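You operate a simulated robot arm through the tools that you are given. There is no shell and no other tool. Be economical: measure what you need, move in short steps, check, and stop when the job is done.

You are at the controls of a simulated robot arm. One attempt, no reset.

## Task
Fit the clip named on the card to the slat in the clip setter.
Fine: lock the slat first; draw the pusher back and free the slat after.
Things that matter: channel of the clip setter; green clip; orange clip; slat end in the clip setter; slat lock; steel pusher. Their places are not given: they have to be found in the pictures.

The check looks at the end state, three seconds after you hand in, the way a careful person would. Anything else that was tipped, shoved, dropped, spilled or broken makes it a failure.

## Robot
A 7-joint arm with a two-finger parallel gripper, fixed in place. Base frame: the origin is at the foot of the arm, x ahead of it, y to its left, z up; the work surface is at about z = 87. Units: cm, rad, N and s.
With the tool pointing down near the work surface it reaches from about 30 to 70 cm from the base axis. Its first joint turns from -1.152 to 1.152 rad. Payload 1.57 kg.
The TCP is the grasp point between the finger pads, 3 cm short of the fingertips. In the tool frame z runs along the fingers and y along their closing line. The gripper opens to 11 cm. The fingers are 2.4 cm wide and 1.2 cm thick; the gripper's body (4.8 by 11.2 cm) begins 7.8 cm behind the TCP.
Orientation is told as [roll, pitch, yaw] about the base's x, y, z axes, in that order, counted from this pose: with the fingers straight down and closing along the base's y, the tool's x points along the base's -x, its y along +y and its z along -z.

## Interface
- The arm moves only by the tool jog_arm. Its argument "motion" is a list of rows, each an object of numbers (a shift or turn left out is 0, a gripper value left out holds the last): "wx", "wy", "wz": the turn, a rotation vector about the base's x, y, z in degrees; "dx", "dy", "dz": the shift along the base's x, y, z in m; "fingers": the closure, from 0 (fully open) to 1 (shut). In form: [{"wx": .., "wy": .., "wz": .., "dx": .., "dy": .., "dz": .., "fingers": ..}, ...]. A call has 1 to 10 rows; each row shifts and turns the commanded pose from where the row before left it. Each row takes 0.2 s and may step no farther than 5 cm and 0.15 rad from the row before; otherwise, or with a gripper value out of range, the whole call is refused. Where a pose cannot be reached the arm comes as near as it can. A force on the tool above 90 N (or 10 N above the force at the start of the call, whichever is more), or a blocked arm, ends the call early, and 0.2 s more pass. Each finger travels about 10.8 cm/s and halts on what it meets, pressing with about 40 N; the grip force reading is that of the motor and also rises with nothing between the fingers. The clock runs only during rows and for 0.2 s after the last one: add rows that do not move to give the fingers time. It gives the time, the measured TCP pose, the force on the tool (base axes), the opening and the grip force at its end, in the units of the frame above (readings bear some noise), with the torque about the TCP (base axes, N m) and any sound that the robot's microphone picked up.
- Cameras (640 x 400 px; columns grow to the right, rows downward): "scene" is fixed at [14.36, -37.62, 140.98]; the picture's right is [0.92, -0.39, 0.00], its down [-0.20, -0.48, -0.85] and it looks along [0.33, 0.79, -0.52] (base axes); focal length 328 px, centre (320, 200). "wrist" rides on the gripper at [7, 1.6, -14.1] in the tool frame; the picture's right is [-0.23, 0.97, 0.00], its down [-0.86, -0.20, -0.48] and it looks along [-0.47, -0.11, 0.88] (tool axes); focal length 222 px, centre (320, 200).
- get_image(camera): a new picture of that camera. The clock stands still meanwhile.
- measure_at(camera, pixels): for up to 12 pixels [column, row] of the newest picture of that camera ("zoom" is the newest enlarged one), the place [x, y, z] in the base frame of the surface seen there, good to about 0.3 cm. The clock stands still meanwhile.
- enlarge(camera, box): a new picture of the part [left, top, right, bottom] of that camera's present view, enlarged. The clock stands still meanwhile.
- hand_in(): hands the job in; it is judged then, once.

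Go step by step. Measure first, check grasps and placings, and put right what went wrong. The budget is 80 turns and 34 pictures, counting those below and the enlarged ones. Unless the task says otherwise, let go and move clear before handing in, and close with one line.

The tools are called after ">>>" by a JSON object that holds its "name" and its "arguments". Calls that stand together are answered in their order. jog_arm: Moves the arm, as the interface text tells. Its arguments: {"type":"object","properties":{"motion":{"type":"array","items":{"type":"object","properties":{"wx":{"type":"number"},"wy":{"type":"number"},"wz":{"type":"number"},"dx":{"type":"number"},"dy":{"type":"number"},"dz":{"type":"number"},"fingers":{"type":"number"}}}}},"required":["motion"]} The other tools are called the same way: get_image (camera) takes a picture; measure_at (camera, pixels) gives the place of the surface under pixels of a picture; enlarge (camera, box) takes an enlarged picture of a part of a camera's view; hand_in () hands the job in.

At the start:

```text
time_s: 0.0
tcp_pos: [42.5, 1.32, 124.09]
ee_rot: [-0.002, 0.001, 0.001]
ft_force: [-0.2, -1.0, 0.5]
torque: [0.0, 0.02, 0.02]
gripper_width: 10.99
grip_force: 0.2
```

scene: 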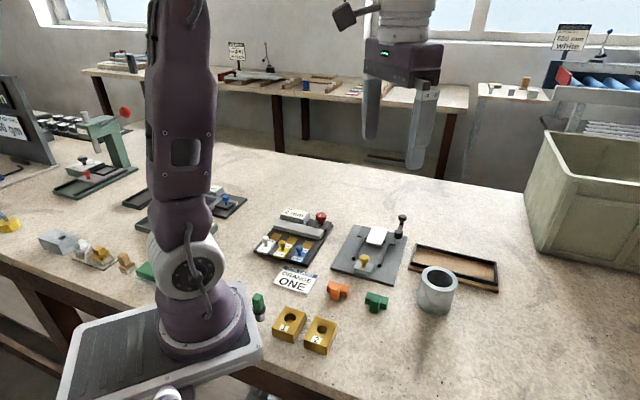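
wrist: 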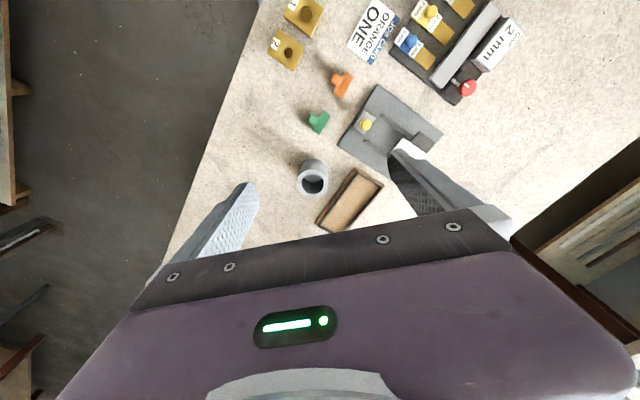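

The scene shows a card near (295,280) reading "ORANGE ONE", an orange clip (337,290), a green clip (376,301), and a fixture plate near (370,250). I'll enlarge these areas.

>>> {"name": "enlarge", "arguments": {"camera": "scene", "box": [310, 200, 420, 320]}}

>>> {"name": "enlarge", "arguments": {"camera": "scene", "box": [240, 195, 350, 305]}}

>>> {"name": "enlarge", "arguments": {"camera": "wrist", "box": [260, 0, 540, 240]}}

```text
3.33 times, centred on (365, 260) of scene
```

zoom: 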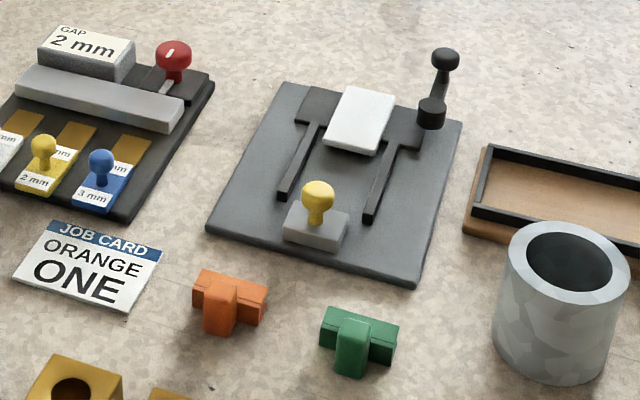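

```text
3.64 times, centred on (295, 250) of scene
```

zoom: 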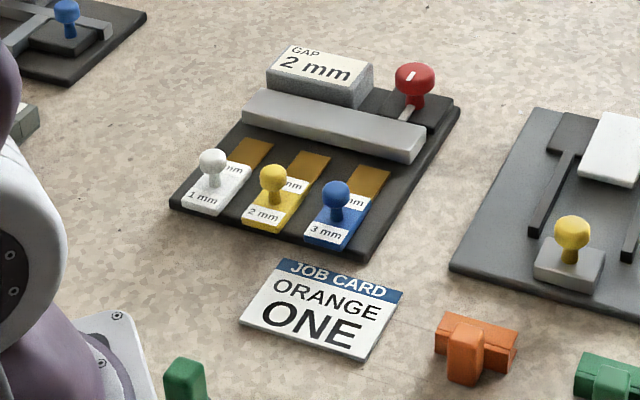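

```text
1.67 times, centred on (400, 120) of wrist
```

zoom: 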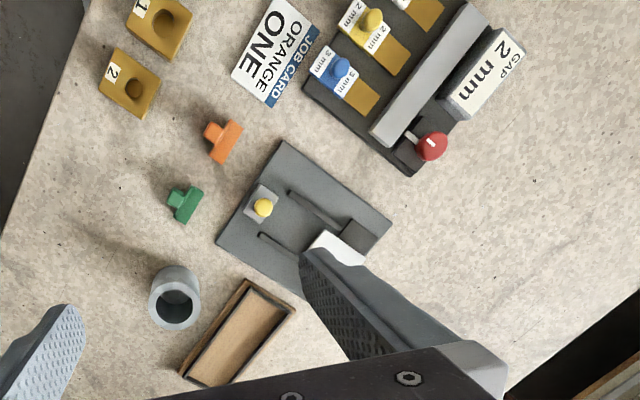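

The card names ORANGE. The setter has a white slat end, two rails forming the channel, a grey pusher with a yellow knob, and a black lever that is probably the lock. I'll measure these points.

>>> {"name": "measure_at", "arguments": {"camera": "zoom", "pixels": [[263, 207], [284, 141], [219, 243], [391, 223], [291, 193], [262, 235], [347, 230], [322, 237], [218, 128], [227, 152], [212, 131], [238, 122]]}}

>>> {"name": "measure_at", "arguments": {"camera": "scene", "pixels": [[364, 259], [365, 268], [376, 237], [402, 218], [400, 233], [338, 290], [332, 286], [346, 290], [336, 297], [360, 257], [383, 262], [362, 231]]}}

```text
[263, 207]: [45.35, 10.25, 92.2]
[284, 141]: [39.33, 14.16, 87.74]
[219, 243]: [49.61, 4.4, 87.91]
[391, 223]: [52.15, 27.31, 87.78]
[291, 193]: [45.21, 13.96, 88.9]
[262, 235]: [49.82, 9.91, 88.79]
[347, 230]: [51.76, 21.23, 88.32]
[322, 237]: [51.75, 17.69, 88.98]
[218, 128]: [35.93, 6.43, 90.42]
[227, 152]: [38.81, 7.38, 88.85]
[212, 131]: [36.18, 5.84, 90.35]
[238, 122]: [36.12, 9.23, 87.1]
```

```text
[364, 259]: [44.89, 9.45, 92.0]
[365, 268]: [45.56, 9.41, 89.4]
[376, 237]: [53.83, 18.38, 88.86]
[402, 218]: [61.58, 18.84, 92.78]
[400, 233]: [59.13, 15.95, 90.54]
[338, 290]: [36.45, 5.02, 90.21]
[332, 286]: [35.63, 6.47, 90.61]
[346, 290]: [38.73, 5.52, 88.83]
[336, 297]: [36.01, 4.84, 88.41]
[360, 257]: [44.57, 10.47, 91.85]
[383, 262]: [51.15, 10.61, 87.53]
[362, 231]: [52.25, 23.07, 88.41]
```

Orange clip is at about (36.5,6), and the setter spans about (39–62, 4–27). I'll move above it for a closer look.

>>> {"name": "jog_arm", "arguments": {"motion": [{"dx": 0.0, "dy": 0.03, "dz": -0.03}, {"dx": 0.0, "dy": 0.03, "dz": -0.03}, {"dx": 0.0, "dy": 0.03, "dz": -0.03}, {"dx": 0.0, "dy": 0.03, "dz": -0.03}, {}]}}

>>> {"name": "get_image", "arguments": {"camera": "wrist"}}

```text
time_s: 1.2
tcp_pos: [42.49, 13.38, 111.96]
ee_rot: [0.0, -0.001, 0.0]
ft_force: [0.5, 0.5, -0.5]
torque: [-0.01, -0.03, -0.01]
gripper_width: 11.01
grip_force: 0.1
```

```text
28 pictures are left
```

wrist: 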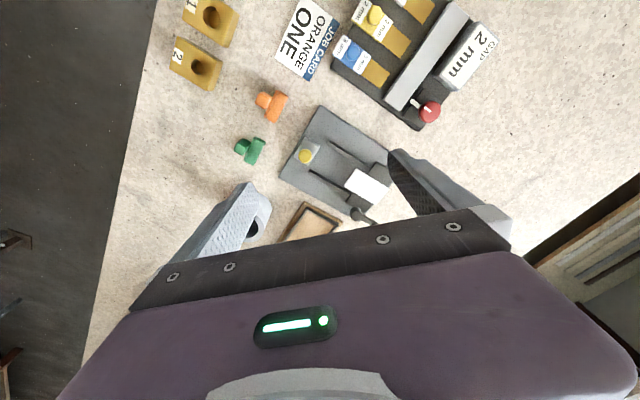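

>>> {"name": "enlarge", "arguments": {"camera": "wrist", "box": [220, 70, 420, 230]}}

```text
2.50 times, centred on (320, 150) of wrist
```

zoom: 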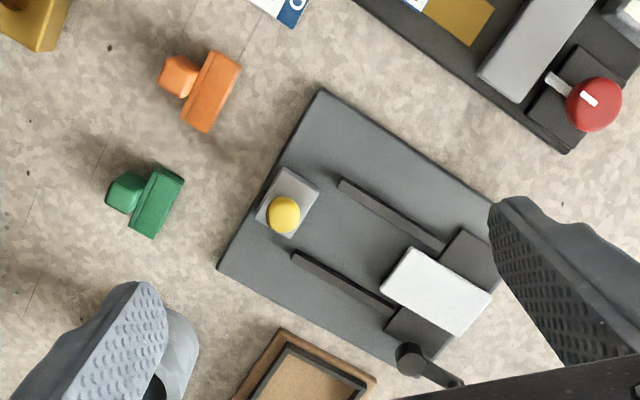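

A clear view now: clip bar (212,90), rails, slat (437,290), lever (410,358)-(455,382). Measuring.

>>> {"name": "measure_at", "arguments": {"camera": "zoom", "pixels": [[320, 88], [218, 267], [284, 215], [288, 167], [320, 183], [258, 215], [342, 183], [294, 255], [445, 245], [392, 312], [410, 246], [380, 290]]}}

>>> {"name": "measure_at", "arguments": {"camera": "zoom", "pixels": [[490, 295], [458, 335], [410, 358], [430, 370], [455, 382], [172, 75], [212, 53], [240, 68], [185, 120], [206, 131], [220, 80], [195, 65]]}}

>>> {"name": "enlarge", "arguments": {"camera": "scene", "box": [360, 200, 424, 240]}}

```text
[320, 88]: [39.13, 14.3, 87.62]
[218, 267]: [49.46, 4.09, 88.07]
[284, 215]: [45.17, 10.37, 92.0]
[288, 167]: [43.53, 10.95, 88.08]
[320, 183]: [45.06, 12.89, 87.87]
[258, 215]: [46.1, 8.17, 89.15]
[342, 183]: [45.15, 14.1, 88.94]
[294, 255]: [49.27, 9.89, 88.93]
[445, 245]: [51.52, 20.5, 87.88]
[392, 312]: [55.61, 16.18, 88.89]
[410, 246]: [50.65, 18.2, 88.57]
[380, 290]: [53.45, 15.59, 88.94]
```

```text
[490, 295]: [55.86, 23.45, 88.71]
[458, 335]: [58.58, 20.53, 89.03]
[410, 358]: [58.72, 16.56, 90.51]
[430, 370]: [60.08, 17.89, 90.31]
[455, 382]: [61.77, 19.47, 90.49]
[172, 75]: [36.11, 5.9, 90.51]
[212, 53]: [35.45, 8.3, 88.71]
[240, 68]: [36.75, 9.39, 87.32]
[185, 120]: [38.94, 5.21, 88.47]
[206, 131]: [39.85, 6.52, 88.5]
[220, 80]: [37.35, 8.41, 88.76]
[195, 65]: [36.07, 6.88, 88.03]
```

```text
10.00 times, centred on (392, 220) of scene
```

zoom: 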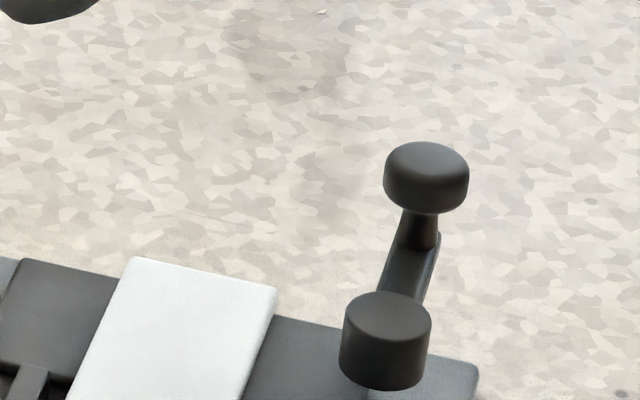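

The lever has a pivot at ≈(58.7,16.5) with an arm out to a knob at ≈(61.6,19), along the channel direction (45°). It should swing 90° over the slat. Now a close look at the clip.

>>> {"name": "enlarge", "arguments": {"camera": "scene", "box": [320, 275, 360, 305]}}

>>> {"name": "enlarge", "arguments": {"camera": "wrist", "box": [246, 80, 302, 130]}}

```text
13.33 times, centred on (340, 290) of scene
```

zoom: 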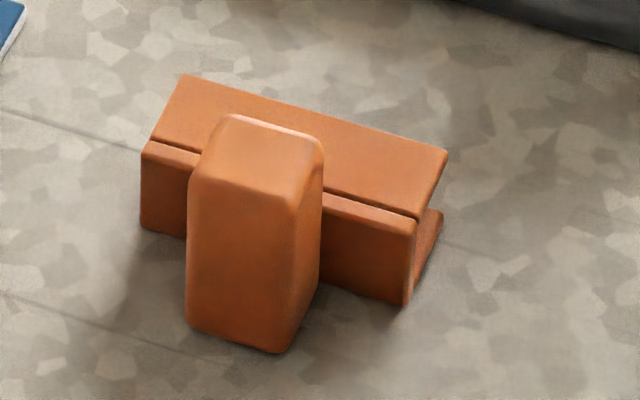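

```text
8.00 times, centred on (274, 105) of wrist
```

zoom: 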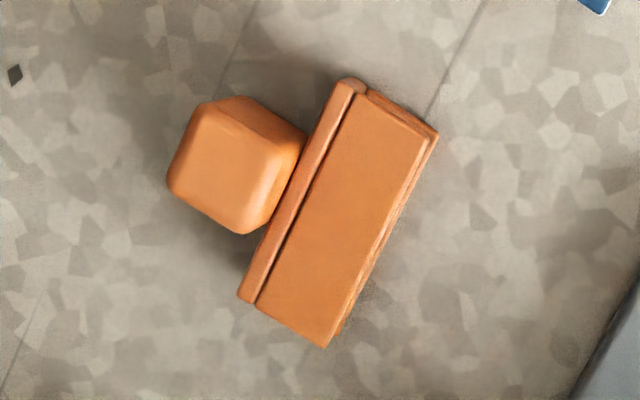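

The clip is a C profile with its mouth facing away from the stem, towards +45°, roughly aligned with the channel. I'll measure it exactly.

>>> {"name": "measure_at", "arguments": {"camera": "zoom", "pixels": [[365, 100], [265, 300], [430, 140], [325, 340], [395, 125], [295, 320], [200, 110], [240, 230], [175, 185], [265, 125], [220, 165], [345, 220]]}}

```text
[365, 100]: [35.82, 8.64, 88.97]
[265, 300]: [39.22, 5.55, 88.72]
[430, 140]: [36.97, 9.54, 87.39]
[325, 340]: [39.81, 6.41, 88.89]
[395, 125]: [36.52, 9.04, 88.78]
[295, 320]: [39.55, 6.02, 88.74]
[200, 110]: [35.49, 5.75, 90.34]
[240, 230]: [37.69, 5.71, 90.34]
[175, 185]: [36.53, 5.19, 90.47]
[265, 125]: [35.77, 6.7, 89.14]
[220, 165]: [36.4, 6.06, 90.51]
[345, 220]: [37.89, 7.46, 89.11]
```

Bar is aligned to within ~2° of the channel, with the stem at (36.4,6.0) and its top at 90.5. I'll lock first: turn the gripper 45° and move above the lever knob.

>>> {"name": "jog_arm", "arguments": {"motion": [{"dx": 0.03, "dy": 0.008, "dz": -0.015, "wz": 7.5, "fingers": 0.6}, {"dx": 0.03, "dy": 0.008, "dz": -0.015, "wz": 7.5}, {"dx": 0.03, "dy": 0.008, "dz": -0.015, "wz": 7.5}, {"dx": 0.03, "dy": 0.008, "dz": -0.015, "wz": 7.5}, {"dx": 0.03, "dy": 0.008, "dz": -0.015, "wz": 7.5}, {"dx": 0.03, "dy": 0.008, "dz": -0.015, "wz": 7.5}, {}, {}]}}

>>> {"name": "get_image", "arguments": {"camera": "wrist"}}

```text
time_s: 3.0
tcp_pos: [60.5, 18.09, 103.17]
ee_rot: [0.001, 0.0, 0.787]
ft_force: [-0.6, -0.7, -0.4]
torque: [-0.02, 0.0, 0.03]
gripper_width: 4.43
grip_force: 0.1
```

```text
23 pictures are left
```

wrist: 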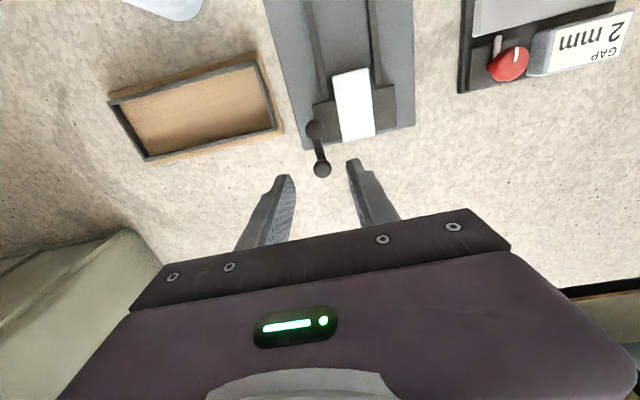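

The knob (322,168) shows between the fingertips. Measuring the knob and pivot.

>>> {"name": "enlarge", "arguments": {"camera": "wrist", "box": [280, 100, 420, 190]}}

```text
4.44 times, centred on (350, 145) of wrist
```

zoom: 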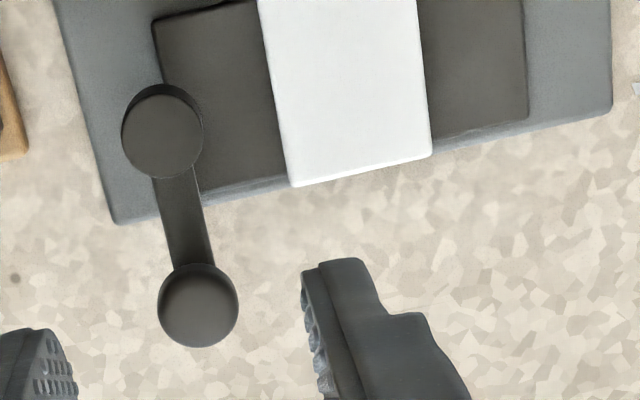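

>>> {"name": "measure_at", "arguments": {"camera": "zoom", "pixels": [[199, 310], [170, 305], [228, 310], [199, 280], [200, 338], [160, 140], [130, 140], [192, 140], [160, 105], [160, 172], [183, 225], [350, 120]]}}

```text
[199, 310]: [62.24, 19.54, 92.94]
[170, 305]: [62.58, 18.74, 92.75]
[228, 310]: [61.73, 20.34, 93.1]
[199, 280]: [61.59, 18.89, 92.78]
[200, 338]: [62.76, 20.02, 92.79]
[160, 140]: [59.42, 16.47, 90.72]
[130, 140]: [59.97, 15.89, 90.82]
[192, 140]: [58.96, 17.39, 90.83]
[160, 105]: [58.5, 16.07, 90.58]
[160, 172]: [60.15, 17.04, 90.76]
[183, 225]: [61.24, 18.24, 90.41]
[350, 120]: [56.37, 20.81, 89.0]
```

Knob centre is (62.2,19.45) with top at 92.9, and the pivot is (59.35,16.5). I'll descend around the knob and grip it.

>>> {"name": "jog_arm", "arguments": {"motion": [{"dx": 0.017, "dy": 0.0136, "dz": -0.01}, {}, {"dz": -0.03}, {"dz": -0.03}, {"dz": -0.016}, {"fingers": 0.8}, {"fingers": 0.9}, {}]}}

>>> {"name": "get_image", "arguments": {"camera": "wrist"}}

```text
time_s: 4.8
tcp_pos: [62.18, 19.48, 94.36]
ee_rot: [0.001, 0.0, 0.784]
ft_force: [1.2, 1.1, -1.6]
torque: [0.16, -0.18, 0.01]
gripper_width: 2.14
grip_force: 34.3
```

```text
21 pictures are left
```

wrist: 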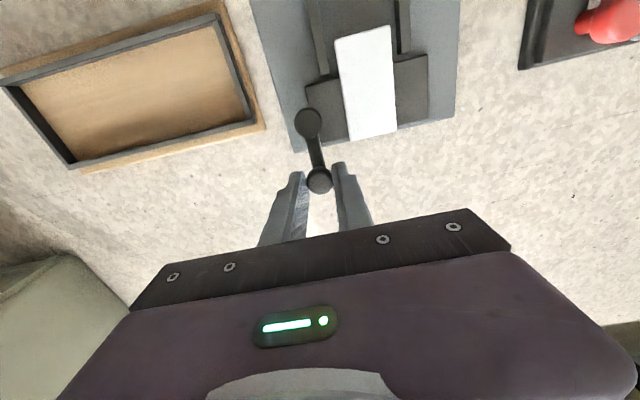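

The knob is gripped (width 2.14, 34 N). I'll swing it along the arc counterclockwise, first half.

>>> {"name": "jog_arm", "arguments": {"motion": [{"dx": -0.0049, "dy": 0.0042}, {"dx": -0.0055, "dy": 0.0033}, {"dx": -0.0059, "dy": 0.0025}, {"dx": -0.0063, "dy": 0.0015}, {"dx": -0.0064, "dy": 0.0005}, {}]}}

```text
time_s: 6.2
tcp_pos: [59.26, 20.71, 94.49]
ee_rot: [0.0, 0.0, 0.785]
ft_force: [5.9, -2.6, 1.3]
torque: [-0.41, 0.07, 0.21]
gripper_width: 2.13
grip_force: 34.1
```

Tracking well with low force. Second half.

>>> {"name": "jog_arm", "arguments": {"motion": [{"dx": -0.0064, "dy": -0.0005}, {"dx": -0.0063, "dy": -0.0015}, {"dx": -0.0059, "dy": -0.0025}, {"dx": -0.0055, "dy": -0.0033}, {"dx": -0.0049, "dy": -0.0042}, {}]}}

>>> {"name": "get_image", "arguments": {"camera": "wrist"}}

```text
time_s: 7.6
tcp_pos: [56.46, 19.69, 94.48]
ee_rot: [-0.001, -0.001, 0.786]
ft_force: [7.9, 0.5, -5.1]
torque: [0.12, -0.35, 0.23]
gripper_width: 2.18
grip_force: 34.5
```

```text
20 pictures are left
```

wrist: 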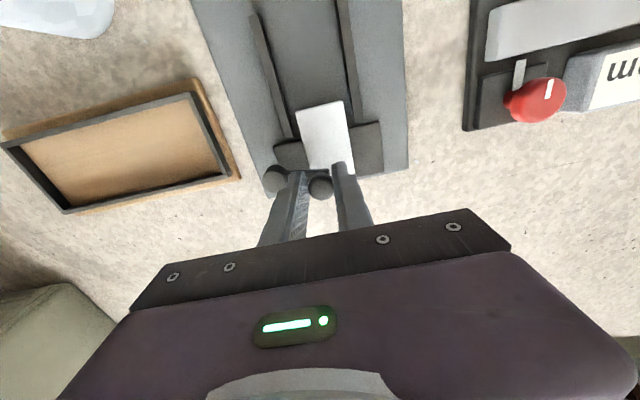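

The lever is across the slat. The knob may still be slightly short or at its stop, so I'll press a little further and watch the force.

>>> {"name": "jog_arm", "arguments": {"motion": [{"dx": -0.002, "dy": -0.003}, {"dx": -0.002, "dy": -0.003}, {}]}}

```text
time_s: 8.4
tcp_pos: [55.85, 18.99, 94.32]
ee_rot: [0.004, 0.0, 0.786]
ft_force: [-4.4, 12.6, -4.0]
torque: [0.53, -0.12, 0.28]
gripper_width: 2.19
grip_force: 34.4
```

Now I'll release straight up and inspect.

>>> {"name": "jog_arm", "arguments": {"motion": [{"fingers": 0.6}, {}, {"dz": 0.04}, {"dz": 0.04}, {}]}}

>>> {"name": "enlarge", "arguments": {"camera": "wrist", "box": [240, 60, 420, 210]}}

```text
time_s: 9.6
tcp_pos: [56.03, 18.76, 102.76]
ee_rot: [0.001, 0.0, 0.785]
ft_force: [-0.3, -0.3, -0.7]
torque: [0.03, -0.01, 0.01]
gripper_width: 4.4
grip_force: 0.0
```

```text
2.67 times, centred on (330, 135) of wrist
```

zoom: 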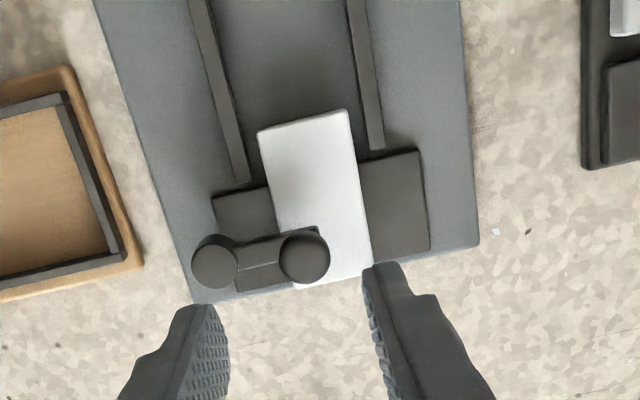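

The lever now lies square across the slat, so it is locked. I'll re-measure the slat, rails and knob from here.

>>> {"name": "measure_at", "arguments": {"camera": "zoom", "pixels": [[305, 255], [215, 265], [262, 135], [340, 115], [300, 140], [240, 178], [376, 145], [232, 178], [384, 145], [300, 60], [160, 60], [315, 180]]}}

```text
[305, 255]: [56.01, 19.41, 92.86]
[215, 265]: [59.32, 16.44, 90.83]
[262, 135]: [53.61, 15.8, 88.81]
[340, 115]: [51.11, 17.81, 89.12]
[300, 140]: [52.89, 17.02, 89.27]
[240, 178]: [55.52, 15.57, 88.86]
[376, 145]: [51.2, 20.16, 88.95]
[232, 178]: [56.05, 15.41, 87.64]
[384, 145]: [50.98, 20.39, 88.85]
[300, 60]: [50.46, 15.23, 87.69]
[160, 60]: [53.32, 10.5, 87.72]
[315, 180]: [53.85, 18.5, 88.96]
```

Locked: knob at (56.0,19.4), channel axis at x−y ≈ 35.4. Next, travel to above the orange clip's stem.

>>> {"name": "jog_arm", "arguments": {"motion": [{"dx": -0.033, "dy": -0.0215}, {"dx": -0.033, "dy": -0.0215}, {"dx": -0.033, "dy": -0.0215}, {"dx": -0.033, "dy": -0.0215}, {"dx": -0.033, "dy": -0.0215}, {"dx": -0.033, "dy": -0.0215, "dz": -0.02}, {}, {}]}}

>>> {"name": "enlarge", "arguments": {"camera": "wrist", "box": [230, 80, 410, 230]}}

```text
time_s: 11.4
tcp_pos: [36.22, 6.01, 100.51]
ee_rot: [0.001, 0.0, 0.786]
ft_force: [0.0, -0.1, -0.8]
torque: [-0.02, -0.01, 0.01]
gripper_width: 4.39
grip_force: 0.0
```

```text
2.67 times, centred on (320, 155) of wrist
```

zoom: 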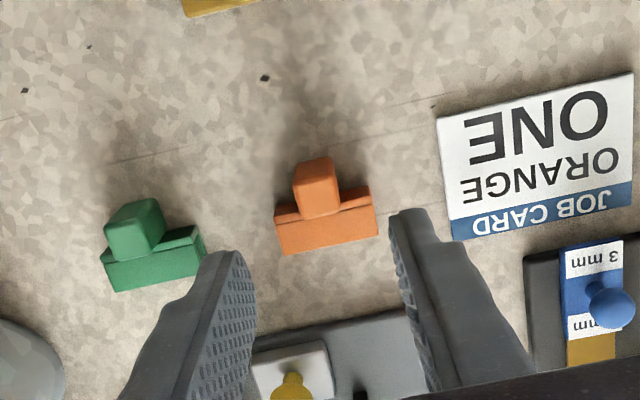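

The orange stem (317,172) is nearly between the fingertips' line, and the green clip is clear to the left. Measuring for precise alignment.

>>> {"name": "measure_at", "arguments": {"camera": "zoom", "pixels": [[317, 175], [297, 172], [334, 168], [318, 160], [277, 225], [374, 205], [285, 252], [376, 234], [330, 232], [318, 190], [150, 225], [195, 245]]}}

```text
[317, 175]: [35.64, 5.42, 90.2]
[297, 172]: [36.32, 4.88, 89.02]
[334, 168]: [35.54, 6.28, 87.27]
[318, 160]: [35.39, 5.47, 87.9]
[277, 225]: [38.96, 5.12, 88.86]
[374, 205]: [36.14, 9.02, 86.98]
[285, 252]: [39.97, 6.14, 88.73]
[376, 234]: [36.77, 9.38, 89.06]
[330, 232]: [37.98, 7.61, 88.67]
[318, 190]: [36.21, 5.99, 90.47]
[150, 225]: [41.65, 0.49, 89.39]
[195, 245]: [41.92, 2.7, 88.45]
```

Stem centre ≈ (36.35,5.8) allowing for a small setback from the bar. I'll descend to TCP z≈92.0 (tips 89.0) and close.

>>> {"name": "jog_arm", "arguments": {"motion": [{"dx": 0.001, "dy": -0.002, "dz": -0.03}, {"dz": -0.03}, {"dz": -0.02}, {"dz": -0.005}, {"fingers": 0.7}, {"fingers": 0.8}, {"fingers": 0.9}, {}]}}

>>> {"name": "enlarge", "arguments": {"camera": "wrist", "box": [230, 80, 410, 230]}}

```text
time_s: 13.2
tcp_pos: [36.34, 5.83, 91.97]
ee_rot: [0.001, 0.0, 0.785]
ft_force: [-0.2, 0.0, -0.4]
torque: [-0.02, 0.04, 0.03]
gripper_width: 1.65
grip_force: 32.2
```

```text
2.67 times, centred on (320, 155) of wrist
```

zoom: 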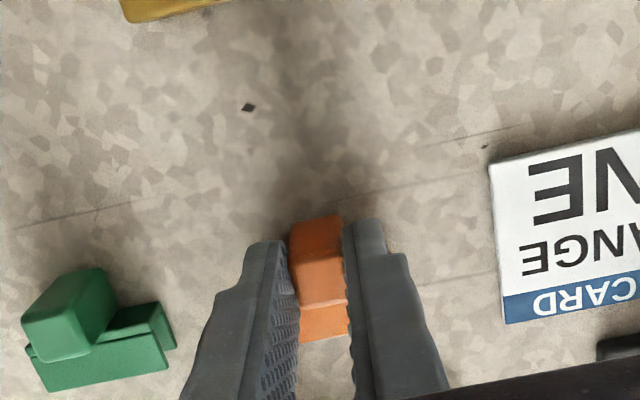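

Gripped at 1.65 cm. I'll lift, check, and carry to above the channel at target (48.7,13.4).

>>> {"name": "jog_arm", "arguments": {"motion": [{"dz": 0.03}, {"dz": 0.04}, {"dz": 0.03}, {"dx": 0.031, "dy": 0.0188}, {"dx": 0.031, "dy": 0.0188}, {"dx": 0.031, "dy": 0.0188}, {"dx": 0.031, "dy": 0.0188}, {}, {}]}}

>>> {"name": "enlarge", "arguments": {"camera": "wrist", "box": [230, 60, 410, 210]}}

>>> {"name": "enlarge", "arguments": {"camera": "scene", "box": [310, 180, 430, 290]}}

```text
time_s: 15.2
tcp_pos: [48.72, 13.35, 102.07]
ee_rot: [0.0, 0.0, 0.785]
ft_force: [-0.1, 0.0, -1.4]
torque: [-0.01, 0.01, 0.0]
gripper_width: 1.68
grip_force: 31.8
```

```text
2.67 times, centred on (320, 135) of wrist
```

zoom: 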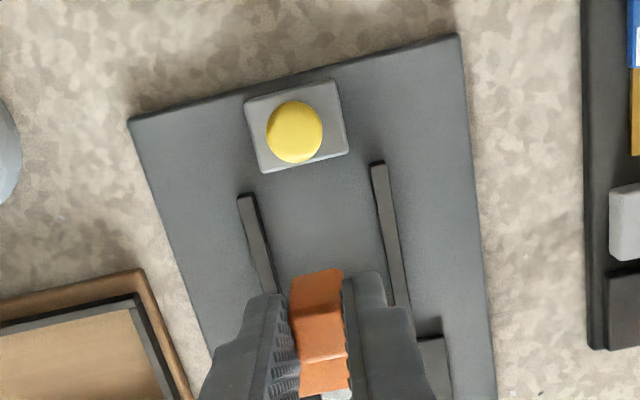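

```text
3.64 times, centred on (370, 235) of scene
```

zoom: 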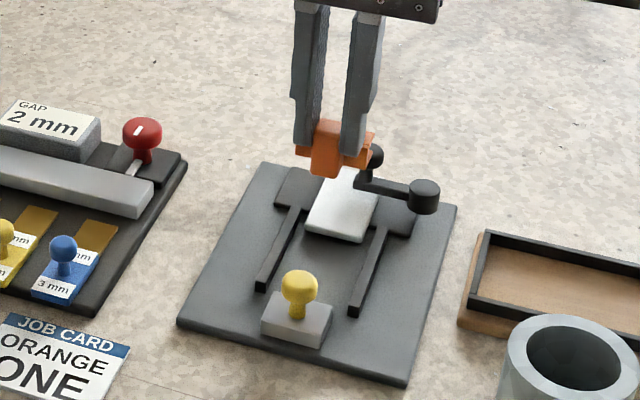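

The clip is held level, mouth toward the slat. I'll lower it into the channel in small final steps.

>>> {"name": "jog_arm", "arguments": {"motion": [{"dz": -0.04}, {"dz": -0.03}, {"dz": -0.015}, {"dz": -0.005}, {}]}}

```text
time_s: 16.4
tcp_pos: [48.65, 13.31, 92.94]
ee_rot: [0.0, 0.0, 0.785]
ft_force: [-0.5, 0.2, -0.4]
torque: [-0.01, 0.0, -0.02]
gripper_width: 1.65
grip_force: 31.9
```

>>> {"name": "jog_arm", "arguments": {"motion": [{"dz": -0.0015}, {"dz": -0.001}, {}]}}

>>> {"name": "enlarge", "arguments": {"camera": "scene", "box": [340, 205, 410, 275]}}

```text
time_s: 17.2
tcp_pos: [48.65, 13.25, 92.78]
ee_rot: [0.002, 0.0, 0.787]
ft_force: [-2.6, -1.2, 15.6]
torque: [0.01, -0.01, -0.01]
gripper_width: 1.65
grip_force: 31.8
```

```text
5.71 times, centred on (375, 240) of scene
```

zoom: 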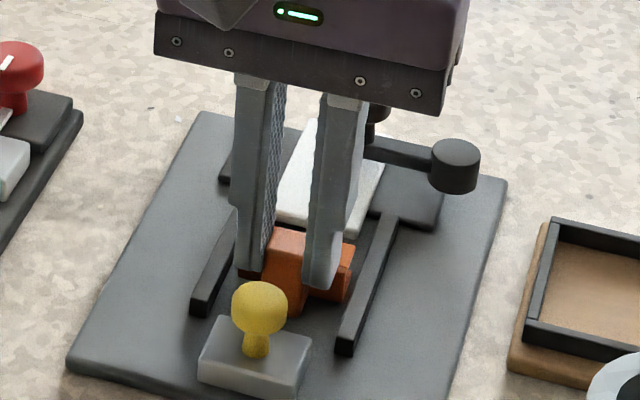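

Contact made (15 N up) and the clip sits between the rails. Release and lift.

>>> {"name": "jog_arm", "arguments": {"motion": [{"fingers": 0.75}, {"fingers": 0.65}, {}, {"dz": 0.03}, {"dz": 0.04}, {"dz": 0.03}, {}]}}

>>> {"name": "enlarge", "arguments": {"camera": "wrist", "box": [230, 60, 410, 210]}}

```text
time_s: 18.8
tcp_pos: [48.63, 13.28, 102.72]
ee_rot: [0.0, 0.001, 0.784]
ft_force: [0.3, 0.7, 1.1]
torque: [0.02, -0.01, 0.0]
gripper_width: 3.84
grip_force: 0.0
```

```text
2.67 times, centred on (320, 135) of wrist
```

zoom: 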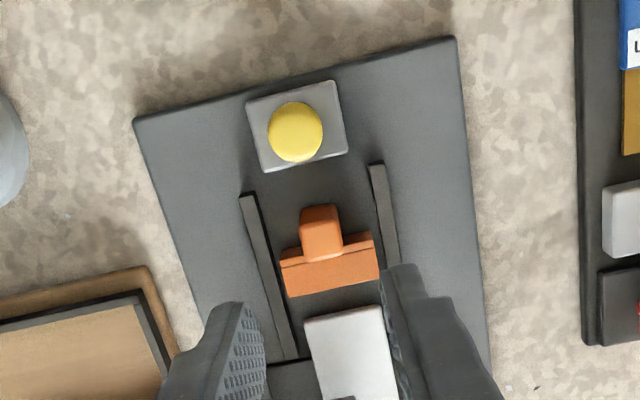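

The clip is squarely in the channel, between the pusher (296,125) and slat (350,320). Measuring the pusher and gaps.

>>> {"name": "measure_at", "arguments": {"camera": "zoom", "pixels": [[295, 130], [270, 130], [320, 130], [296, 158], [248, 105], [336, 83], [265, 168], [344, 150], [288, 293], [378, 278], [308, 325], [320, 215]]}}

```text
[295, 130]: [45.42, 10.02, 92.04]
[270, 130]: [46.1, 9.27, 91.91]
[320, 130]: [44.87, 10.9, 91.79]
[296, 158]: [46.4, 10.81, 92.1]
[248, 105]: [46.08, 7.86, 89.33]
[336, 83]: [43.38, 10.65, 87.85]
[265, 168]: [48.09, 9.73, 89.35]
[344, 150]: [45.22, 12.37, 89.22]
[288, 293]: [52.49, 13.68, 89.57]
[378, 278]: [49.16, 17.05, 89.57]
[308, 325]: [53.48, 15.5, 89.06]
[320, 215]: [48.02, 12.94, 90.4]
```

Knob centre is (45.4,10.1) with top at 92.1. I'll grip it with the fingertips just above the pusher base.

>>> {"name": "jog_arm", "arguments": {"motion": [{"dx": -0.0162, "dy": -0.0159}, {"dx": -0.0162, "dy": -0.0159}, {}, {"dz": -0.035}, {"dz": -0.035}, {"dz": -0.025}, {"fingers": 0.8}, {"fingers": 0.95}, {}]}}

>>> {"name": "get_image", "arguments": {"camera": "wrist"}}

```text
time_s: 20.8
tcp_pos: [45.42, 10.09, 93.22]
ee_rot: [0.001, 0.003, 0.786]
ft_force: [-4.0, 3.2, -10.0]
torque: [0.38, -0.24, 0.04]
gripper_width: 2.14
grip_force: 34.3
```

```text
12 pictures are left
```

wrist: 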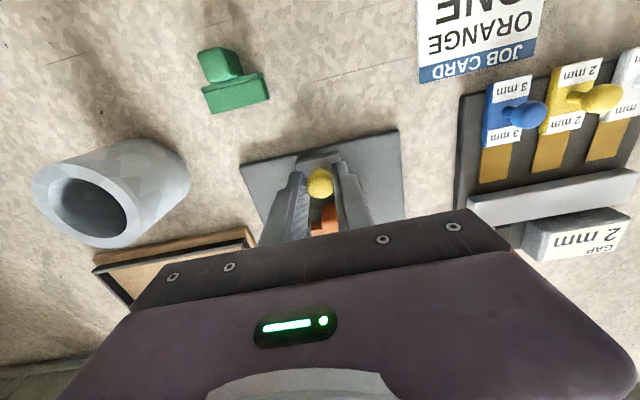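

The knob is gripped. Pushing along the channel (+45°), 3.2 cm first in small steps.

>>> {"name": "jog_arm", "arguments": {"motion": [{"dx": 0.0045, "dy": 0.0045}, {"dx": 0.0045, "dy": 0.0045}, {"dx": 0.0045, "dy": 0.0045}, {"dx": 0.0045, "dy": 0.0045}, {"dx": 0.0045, "dy": 0.0045}, {}]}}

```text
time_s: 22.2
tcp_pos: [47.73, 12.38, 93.24]
ee_rot: [0.001, 0.0, 0.785]
ft_force: [2.1, -3.6, -3.6]
torque: [-0.29, 0.15, -0.01]
gripper_width: 2.15
grip_force: 34.1
```

>>> {"name": "jog_arm", "arguments": {"motion": [{"dx": 0.003, "dy": 0.003}, {"dx": 0.003, "dy": 0.003}, {"dx": 0.002, "dy": 0.002}, {}]}}

>>> {"name": "enlarge", "arguments": {"camera": "scene", "box": [340, 205, 410, 275]}}

```text
time_s: 23.2
tcp_pos: [48.47, 13.13, 93.13]
ee_rot: [0.002, -0.001, 0.785]
ft_force: [4.4, -4.6, 5.3]
torque: [-0.39, 0.16, -0.01]
gripper_width: 2.13
grip_force: 34.5
```

```text
5.71 times, centred on (375, 240) of scene
```

zoom: 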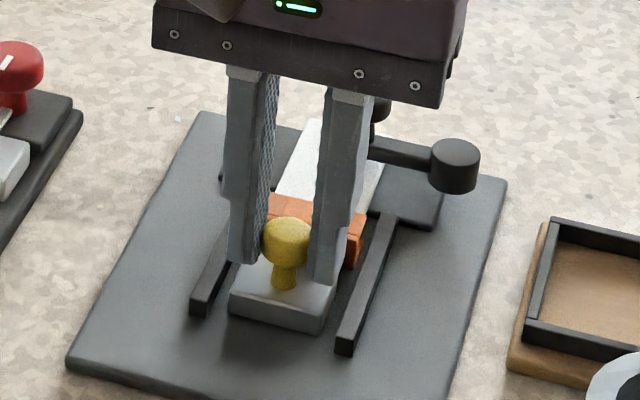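

The clip is at the slat edge now. Continuing slowly and watching the force.

>>> {"name": "jog_arm", "arguments": {"motion": [{"dx": 0.002, "dy": 0.002}, {"dx": 0.002, "dy": 0.002}, {"dx": 0.002, "dy": 0.002}, {}]}}

```text
time_s: 24.2
tcp_pos: [49.09, 13.75, 93.14]
ee_rot: [0.0, -0.001, 0.786]
ft_force: [7.6, -5.9, 1.1]
torque: [-0.02, -0.27, -0.02]
gripper_width: 2.14
grip_force: 34.6
```

>>> {"name": "jog_arm", "arguments": {"motion": [{"dx": 0.002, "dy": 0.002}, {"dx": 0.002, "dy": 0.002}, {}]}}

```text
time_s: 25.0
tcp_pos: [49.35, 13.91, 93.12]
ee_rot: [0.0, 0.006, 0.786]
ft_force: [-13.2, -21.2, 12.3]
torque: [-0.53, 0.32, -0.02]
gripper_width: 2.15
grip_force: 35.0
```

Resistance (~24 N) at about 5.4 cm of travel. Checking whether the clip is seated.

>>> {"name": "enlarge", "arguments": {"camera": "scene", "box": [355, 215, 400, 260]}}

```text
8.89 times, centred on (378, 238) of scene
```

zoom: 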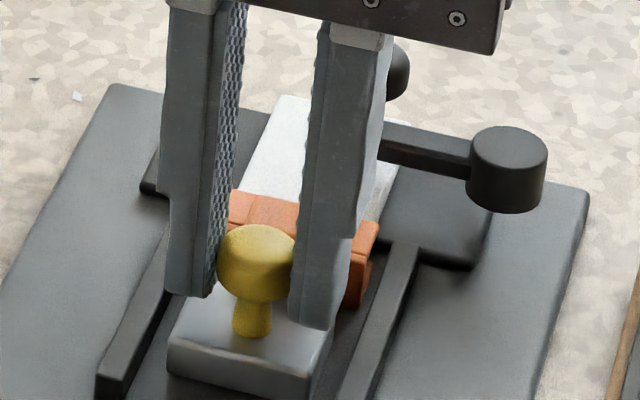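

The clip is ~1.4 cm onto the slat. I'll press a bit harder to see whether it bottoms out or clicks.

>>> {"name": "jog_arm", "arguments": {"motion": [{"dx": 0.001, "dy": 0.001}, {"dx": 0.001, "dy": 0.001}, {}]}}

```text
time_s: 25.8
tcp_pos: [49.62, 14.36, 93.12]
ee_rot: [0.003, 0.004, 0.787]
ft_force: [-10.0, -26.1, -10.1]
torque: [-0.58, 0.26, 0.0]
gripper_width: 2.17
grip_force: 34.3
```

It moved another 0.5 cm at a steady ~25 N, so this is fit friction. Continuing.

>>> {"name": "jog_arm", "arguments": {"motion": [{"dx": 0.001, "dy": 0.001}, {"dx": 0.001, "dy": 0.001}, {}]}}

```text
time_s: 26.6
tcp_pos: [49.67, 14.35, 93.23]
ee_rot: [0.001, 0.004, 0.786]
ft_force: [-12.2, -25.3, -1.4]
torque: [-0.61, 0.27, 0.0]
gripper_width: 2.16
grip_force: 33.9
```

>>> {"name": "jog_arm", "arguments": {"motion": [{"dx": 0.0015, "dy": 0.0015}, {"dx": 0.0015, "dy": 0.0015}, {}]}}

>>> {"name": "enlarge", "arguments": {"camera": "scene", "box": [355, 215, 400, 260]}}

```text
time_s: 27.4
tcp_pos: [50.09, 14.84, 93.26]
ee_rot: [0.0, 0.003, 0.785]
ft_force: [-11.0, -25.3, 8.1]
torque: [-0.66, 0.33, 0.07]
gripper_width: 2.15
grip_force: 34.8
```

```text
8.89 times, centred on (378, 238) of scene
```

zoom: 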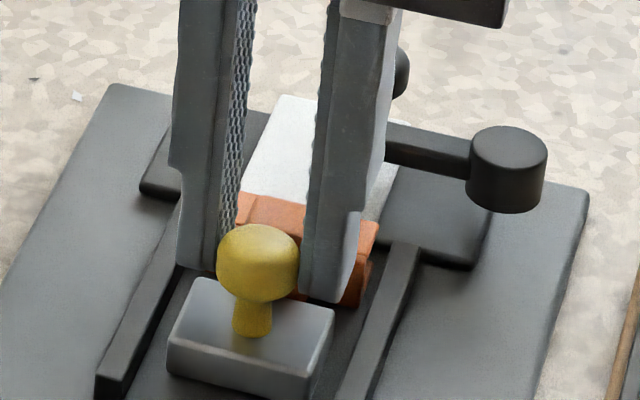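

The fingers slid forward along the knob while the pusher stayed put, so the grip slips at ~25 N and no click has been heard. I'll release, rise and measure how far the clip is on.

>>> {"name": "jog_arm", "arguments": {"motion": [{"fingers": 0.65}, {}, {"dz": 0.03}, {"dz": 0.04}, {"dz": 0.02}, {}]}}

>>> {"name": "enlarge", "arguments": {"camera": "wrist", "box": [230, 60, 410, 210]}}

```text
time_s: 28.8
tcp_pos: [50.17, 14.88, 102.18]
ee_rot: [0.0, -0.001, 0.786]
ft_force: [0.0, 0.2, 0.1]
torque: [0.01, -0.02, -0.01]
gripper_width: 3.85
grip_force: 0.0
```

```text
2.67 times, centred on (320, 135) of wrist
```

zoom: 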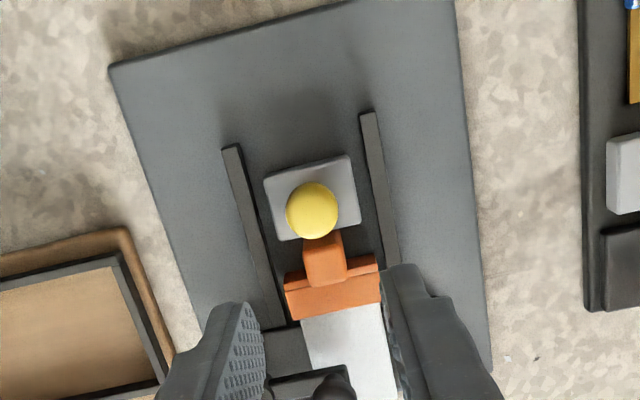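

>>> {"name": "measure_at", "arguments": {"camera": "zoom", "pixels": [[312, 208], [270, 180], [352, 160], [268, 205], [280, 238], [290, 316], [380, 299], [305, 330], [327, 250], [330, 300], [310, 345], [385, 320]]}}

```text
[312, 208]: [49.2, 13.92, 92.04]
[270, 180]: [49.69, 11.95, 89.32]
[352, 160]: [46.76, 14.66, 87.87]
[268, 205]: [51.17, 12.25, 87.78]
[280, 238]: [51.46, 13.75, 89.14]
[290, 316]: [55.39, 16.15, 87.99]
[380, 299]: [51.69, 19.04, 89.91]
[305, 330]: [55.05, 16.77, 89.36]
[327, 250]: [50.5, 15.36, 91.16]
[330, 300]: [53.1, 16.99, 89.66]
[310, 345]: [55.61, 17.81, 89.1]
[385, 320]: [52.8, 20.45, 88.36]
```

The clip front is at s≈50.0 vs slat edge 48.75: about 1.3 cm on, possibly with a snap left. I'll push the pusher's rear face with closed fingers: shut them, go behind it, and descend.

>>> {"name": "jog_arm", "arguments": {"motion": [{"dx": -0.0147, "dy": -0.015, "fingers": 1.0}, {"dx": -0.0147, "dy": -0.015}, {}, {"dz": -0.035}, {"dz": -0.035}, {"dz": -0.025}, {"dz": -0.012}, {}]}}

>>> {"name": "enlarge", "arguments": {"camera": "scene", "box": [345, 205, 410, 270]}}

```text
time_s: 30.6
tcp_pos: [47.32, 11.86, 91.56]
ee_rot: [0.002, -0.001, 0.787]
ft_force: [0.6, 1.1, -0.1]
torque: [0.0, -0.03, 0.0]
gripper_width: 0.0
grip_force: 20.9
```

```text
6.15 times, centred on (378, 238) of scene
```

zoom: 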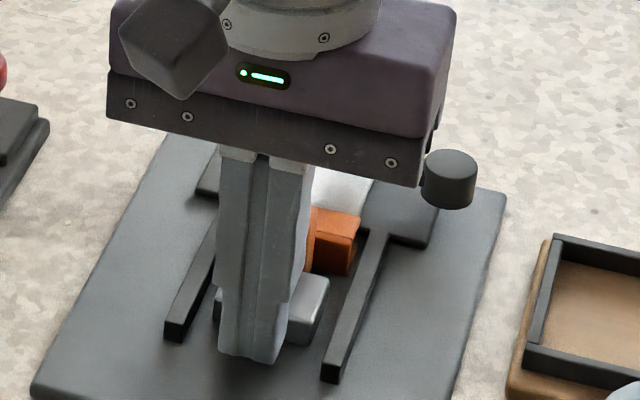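

Fingers are behind the pusher. Pushing +45° in small steps.

>>> {"name": "jog_arm", "arguments": {"motion": [{"dx": 0.002, "dy": 0.002}, {"dx": 0.0015, "dy": 0.0015}, {"dx": 0.001, "dy": 0.001}, {}]}}

```text
time_s: 31.6
tcp_pos: [47.57, 12.28, 91.45]
ee_rot: [0.0, 0.004, 0.784]
ft_force: [-12.1, -13.8, 3.6]
torque: [-0.34, 0.23, 0.02]
gripper_width: 0.02
grip_force: 21.4
```

>>> {"name": "jog_arm", "arguments": {"motion": [{"dx": 0.0015, "dy": 0.0015}, {"dx": 0.0015, "dy": 0.0015}, {}]}}

```text
time_s: 32.4
tcp_pos: [47.69, 12.33, 91.46]
ee_rot: [0.002, 0.012, 0.783]
ft_force: [-28.2, -34.8, 16.9]
torque: [-0.69, 0.52, 0.03]
gripper_width: 0.02
grip_force: 21.9
```

>>> {"name": "jog_arm", "arguments": {"motion": [{"dx": 0.001, "dy": 0.001}, {"dx": 0.001, "dy": 0.001}, {}]}}

```text
time_s: 33.2
tcp_pos: [47.74, 12.32, 91.47]
ee_rot: [0.002, 0.021, 0.782]
ft_force: [-33.6, -49.4, 19.1]
torque: [-0.8, 0.74, 0.02]
gripper_width: 0.02
grip_force: 21.3
```

>>> {"name": "jog_arm", "arguments": {"motion": [{"dx": 0.001, "dy": 0.001}, {}]}}

```text
time_s: 33.8
tcp_pos: [47.61, 12.27, 91.5]
ee_rot: [0.001, 0.025, 0.782]
ft_force: [-37.7, -53.6, 23.8]
torque: [-0.97, 0.69, -0.01]
gripper_width: 0.01
grip_force: 20.9
```

It holds firm at 65 N with no motion: hard stop, so the clip is bottomed. I'll back off, rise and inspect.

>>> {"name": "jog_arm", "arguments": {"motion": [{"dx": -0.006, "dy": -0.006}, {"dx": -0.006, "dy": -0.006}, {}, {"dz": 0.035}, {"dz": 0.04, "fingers": 0.65}, {"dz": 0.035}, {"dx": 0.02, "dy": 0.02}, {"dx": 0.012, "dy": 0.012}, {}]}}

>>> {"name": "enlarge", "arguments": {"camera": "wrist", "box": [260, 90, 380, 200]}}

```text
time_s: 35.8
tcp_pos: [50.54, 14.75, 102.51]
ee_rot: [0.001, 0.001, 0.786]
ft_force: [-0.1, 0.0, -0.4]
torque: [-0.01, -0.03, 0.03]
gripper_width: 3.84
grip_force: 0.1
```

```text
3.64 times, centred on (320, 145) of wrist
```

zoom: 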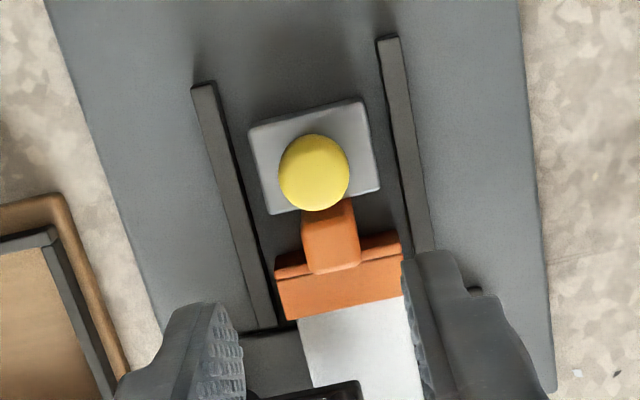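

The clip is squarely on the slat, against the pusher. Measuring to confirm depth and the knob position for drawing back.

>>> {"name": "measure_at", "arguments": {"camera": "zoom", "pixels": [[314, 172], [286, 172], [342, 172], [290, 312], [398, 295], [345, 300], [280, 275], [396, 240], [330, 230], [350, 340], [268, 210], [372, 190]]}}

```text
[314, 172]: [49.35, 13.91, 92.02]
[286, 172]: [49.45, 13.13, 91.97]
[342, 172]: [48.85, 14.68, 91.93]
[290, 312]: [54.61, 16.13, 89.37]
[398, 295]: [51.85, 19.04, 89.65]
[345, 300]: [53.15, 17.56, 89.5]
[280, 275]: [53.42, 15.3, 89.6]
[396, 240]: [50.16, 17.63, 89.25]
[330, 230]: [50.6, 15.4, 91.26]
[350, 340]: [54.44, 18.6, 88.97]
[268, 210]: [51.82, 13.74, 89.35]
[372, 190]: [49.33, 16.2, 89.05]
```

The slat edge (s≈48.75) sits at the clip's inner wall: fully seated. Now grip the knob at (49.3,13.9) and draw the pusher back.

>>> {"name": "jog_arm", "arguments": {"motion": [{"dx": -0.0124, "dy": -0.0085}, {}, {"dz": -0.035}, {"dz": -0.035}, {"dz": -0.023}, {"fingers": 0.8}, {"fingers": 0.95}, {}]}}

```text
time_s: 37.6
tcp_pos: [49.22, 13.99, 93.14]
ee_rot: [-0.001, 0.001, 0.782]
ft_force: [19.2, -17.9, -9.1]
torque: [-0.04, -0.8, -0.04]
gripper_width: 2.14
grip_force: 34.5
```

Gripped, with a small sideways load. I'll ease 1 mm toward (+x,−y) and then draw back.

>>> {"name": "jog_arm", "arguments": {"motion": [{"dx": 0.001, "dy": -0.001}, {"dx": -0.004, "dy": -0.004}, {"dx": -0.007, "dy": -0.007}, {"dx": -0.007, "dy": -0.007}, {"dx": -0.007, "dy": -0.007}, {"dx": -0.007, "dy": -0.007}, {"dx": -0.006, "dy": -0.006}, {}]}}

>>> {"name": "enlarge", "arguments": {"camera": "scene", "box": [340, 205, 410, 275]}}

```text
time_s: 39.4
tcp_pos: [45.5, 10.05, 93.17]
ee_rot: [0.001, 0.001, 0.785]
ft_force: [23.0, -23.4, -18.7]
torque: [-0.39, -0.52, 0.01]
gripper_width: 2.13
grip_force: 34.9
```

```text
5.71 times, centred on (375, 240) of scene
```

zoom: 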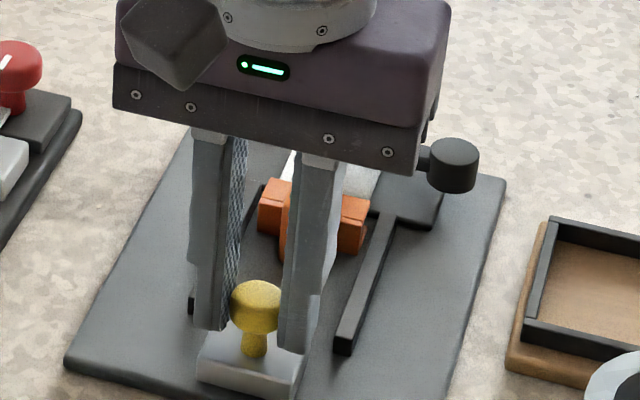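

The pusher is back at its start and the clip stays on the slat. Release, rise, and move above the lever knob (56.0,19.4).

>>> {"name": "jog_arm", "arguments": {"motion": [{"fingers": 0.65}, {}, {"dz": 0.04}, {"dz": 0.05}, {"dx": 0.035, "dy": 0.031}, {"dx": 0.035, "dy": 0.031}, {"dx": 0.035, "dy": 0.031}, {}, {}]}}

>>> {"name": "enlarge", "arguments": {"camera": "wrist", "box": [230, 60, 410, 210]}}

```text
time_s: 41.4
tcp_pos: [55.89, 19.56, 102.33]
ee_rot: [0.001, -0.001, 0.784]
ft_force: [-0.4, -0.5, -1.1]
torque: [0.01, 0.0, 0.01]
gripper_width: 3.86
grip_force: 0.0
```

```text
2.67 times, centred on (320, 135) of wrist
```

zoom: 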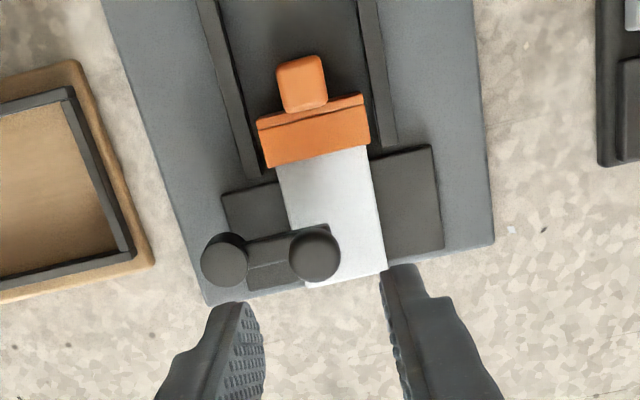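

>>> {"name": "measure_at", "arguments": {"camera": "zoom", "pixels": [[315, 255], [295, 255], [335, 257], [314, 235], [314, 275], [225, 260], [268, 164], [368, 142], [305, 285], [385, 267]]}}

```text
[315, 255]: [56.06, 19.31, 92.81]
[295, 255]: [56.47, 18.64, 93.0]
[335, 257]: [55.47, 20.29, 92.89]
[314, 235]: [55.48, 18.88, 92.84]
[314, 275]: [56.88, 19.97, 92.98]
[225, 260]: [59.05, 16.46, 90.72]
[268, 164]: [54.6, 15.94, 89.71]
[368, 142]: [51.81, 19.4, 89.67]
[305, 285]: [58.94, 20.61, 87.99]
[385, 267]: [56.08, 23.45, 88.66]
```

Knob at (56.1,19.35). Descend and grip it.

>>> {"name": "jog_arm", "arguments": {"motion": [{"dx": 0.002, "dy": -0.002}, {"dz": -0.035}, {"dz": -0.03}, {"dz": -0.014}, {"fingers": 0.8}, {"fingers": 0.9}, {}]}}

```text
time_s: 43.0
tcp_pos: [56.03, 19.36, 94.33]
ee_rot: [-0.001, 0.002, 0.785]
ft_force: [2.4, -1.0, -4.2]
torque: [0.11, -0.23, 0.03]
gripper_width: 2.13
grip_force: 35.0
```

Gripped with low side load. Swinging back clockwise.

>>> {"name": "jog_arm", "arguments": {"motion": [{"dx": 0.005, "dy": 0.0044}, {"dx": 0.0056, "dy": 0.0036}, {"dx": 0.0062, "dy": 0.0027}, {"dx": 0.0064, "dy": 0.0017}, {"dx": 0.0067, "dy": 0.0006}, {}]}}

```text
time_s: 44.4
tcp_pos: [59.03, 20.9, 94.33]
ee_rot: [0.004, -0.003, 0.786]
ft_force: [-9.3, 23.5, -2.2]
torque: [0.65, 0.21, -0.32]
gripper_width: 2.15
grip_force: 34.6
```

>>> {"name": "jog_arm", "arguments": {"motion": [{"dx": 0.0066, "dy": 0.001}, {"dx": 0.0065, "dy": -0.0015}, {"dx": 0.0062, "dy": -0.0024}, {"dx": 0.0058, "dy": -0.0034}, {"dx": 0.0051, "dy": -0.0042}, {"dx": 0.0011, "dy": -0.0011}, {}]}}

```text
time_s: 46.0
tcp_pos: [62.19, 19.38, 94.28]
ee_rot: [-0.001, 0.001, 0.785]
ft_force: [-8.4, 7.6, 7.6]
torque: [-0.06, 0.49, 0.02]
gripper_width: 2.13
grip_force: 34.7
```

The knob is back at (62.2,19.4), its free position. Release, rise, and check.

>>> {"name": "jog_arm", "arguments": {"motion": [{"fingers": 0.65}, {}, {"dz": 0.04}, {"dz": 0.05}, {"dz": 0.04}, {"dx": -0.03, "dz": 0.03}, {"dx": -0.03, "dz": 0.03}, {}]}}

>>> {"name": "get_image", "arguments": {"camera": "scene"}}

>>> {"name": "enlarge", "arguments": {"camera": "scene", "box": [330, 195, 420, 285]}}

```text
time_s: 47.8
tcp_pos: [56.14, 19.51, 113.22]
ee_rot: [0.0, -0.001, 0.785]
ft_force: [-0.7, 0.4, -0.1]
torque: [0.0, -0.01, -0.01]
gripper_width: 3.86
grip_force: 0.1
```

```text
3 pictures are left
```

scene: 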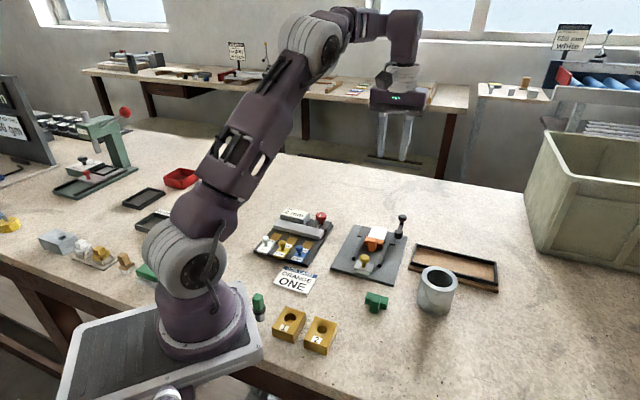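

```text
4.44 times, centred on (375, 240) of scene
```

zoom: 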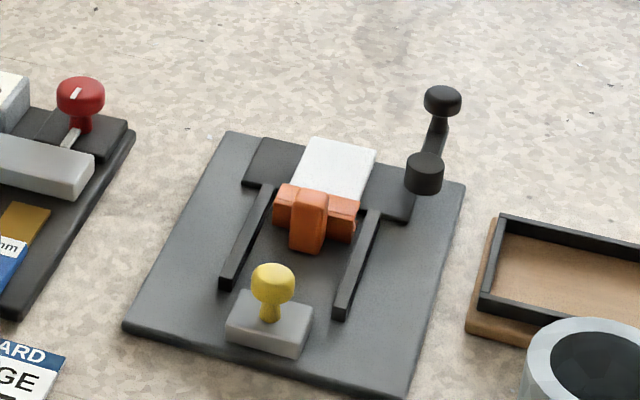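

The clip is seated on the slat at (315,215), the pusher is drawn back at (270,320), the lever is in its original free position at (430,135), and everything else is undisturbed. Handing in.

>>> {"name": "hand_in", "arguments": {}}

```text
The job is handed in.
```

The orange clip named on the card is fitted to the slat and pushed in until it stopped at about 65 N, with no click heard. The pusher is drawn back, the slat is unlocked, and the arm is clear of the setter.
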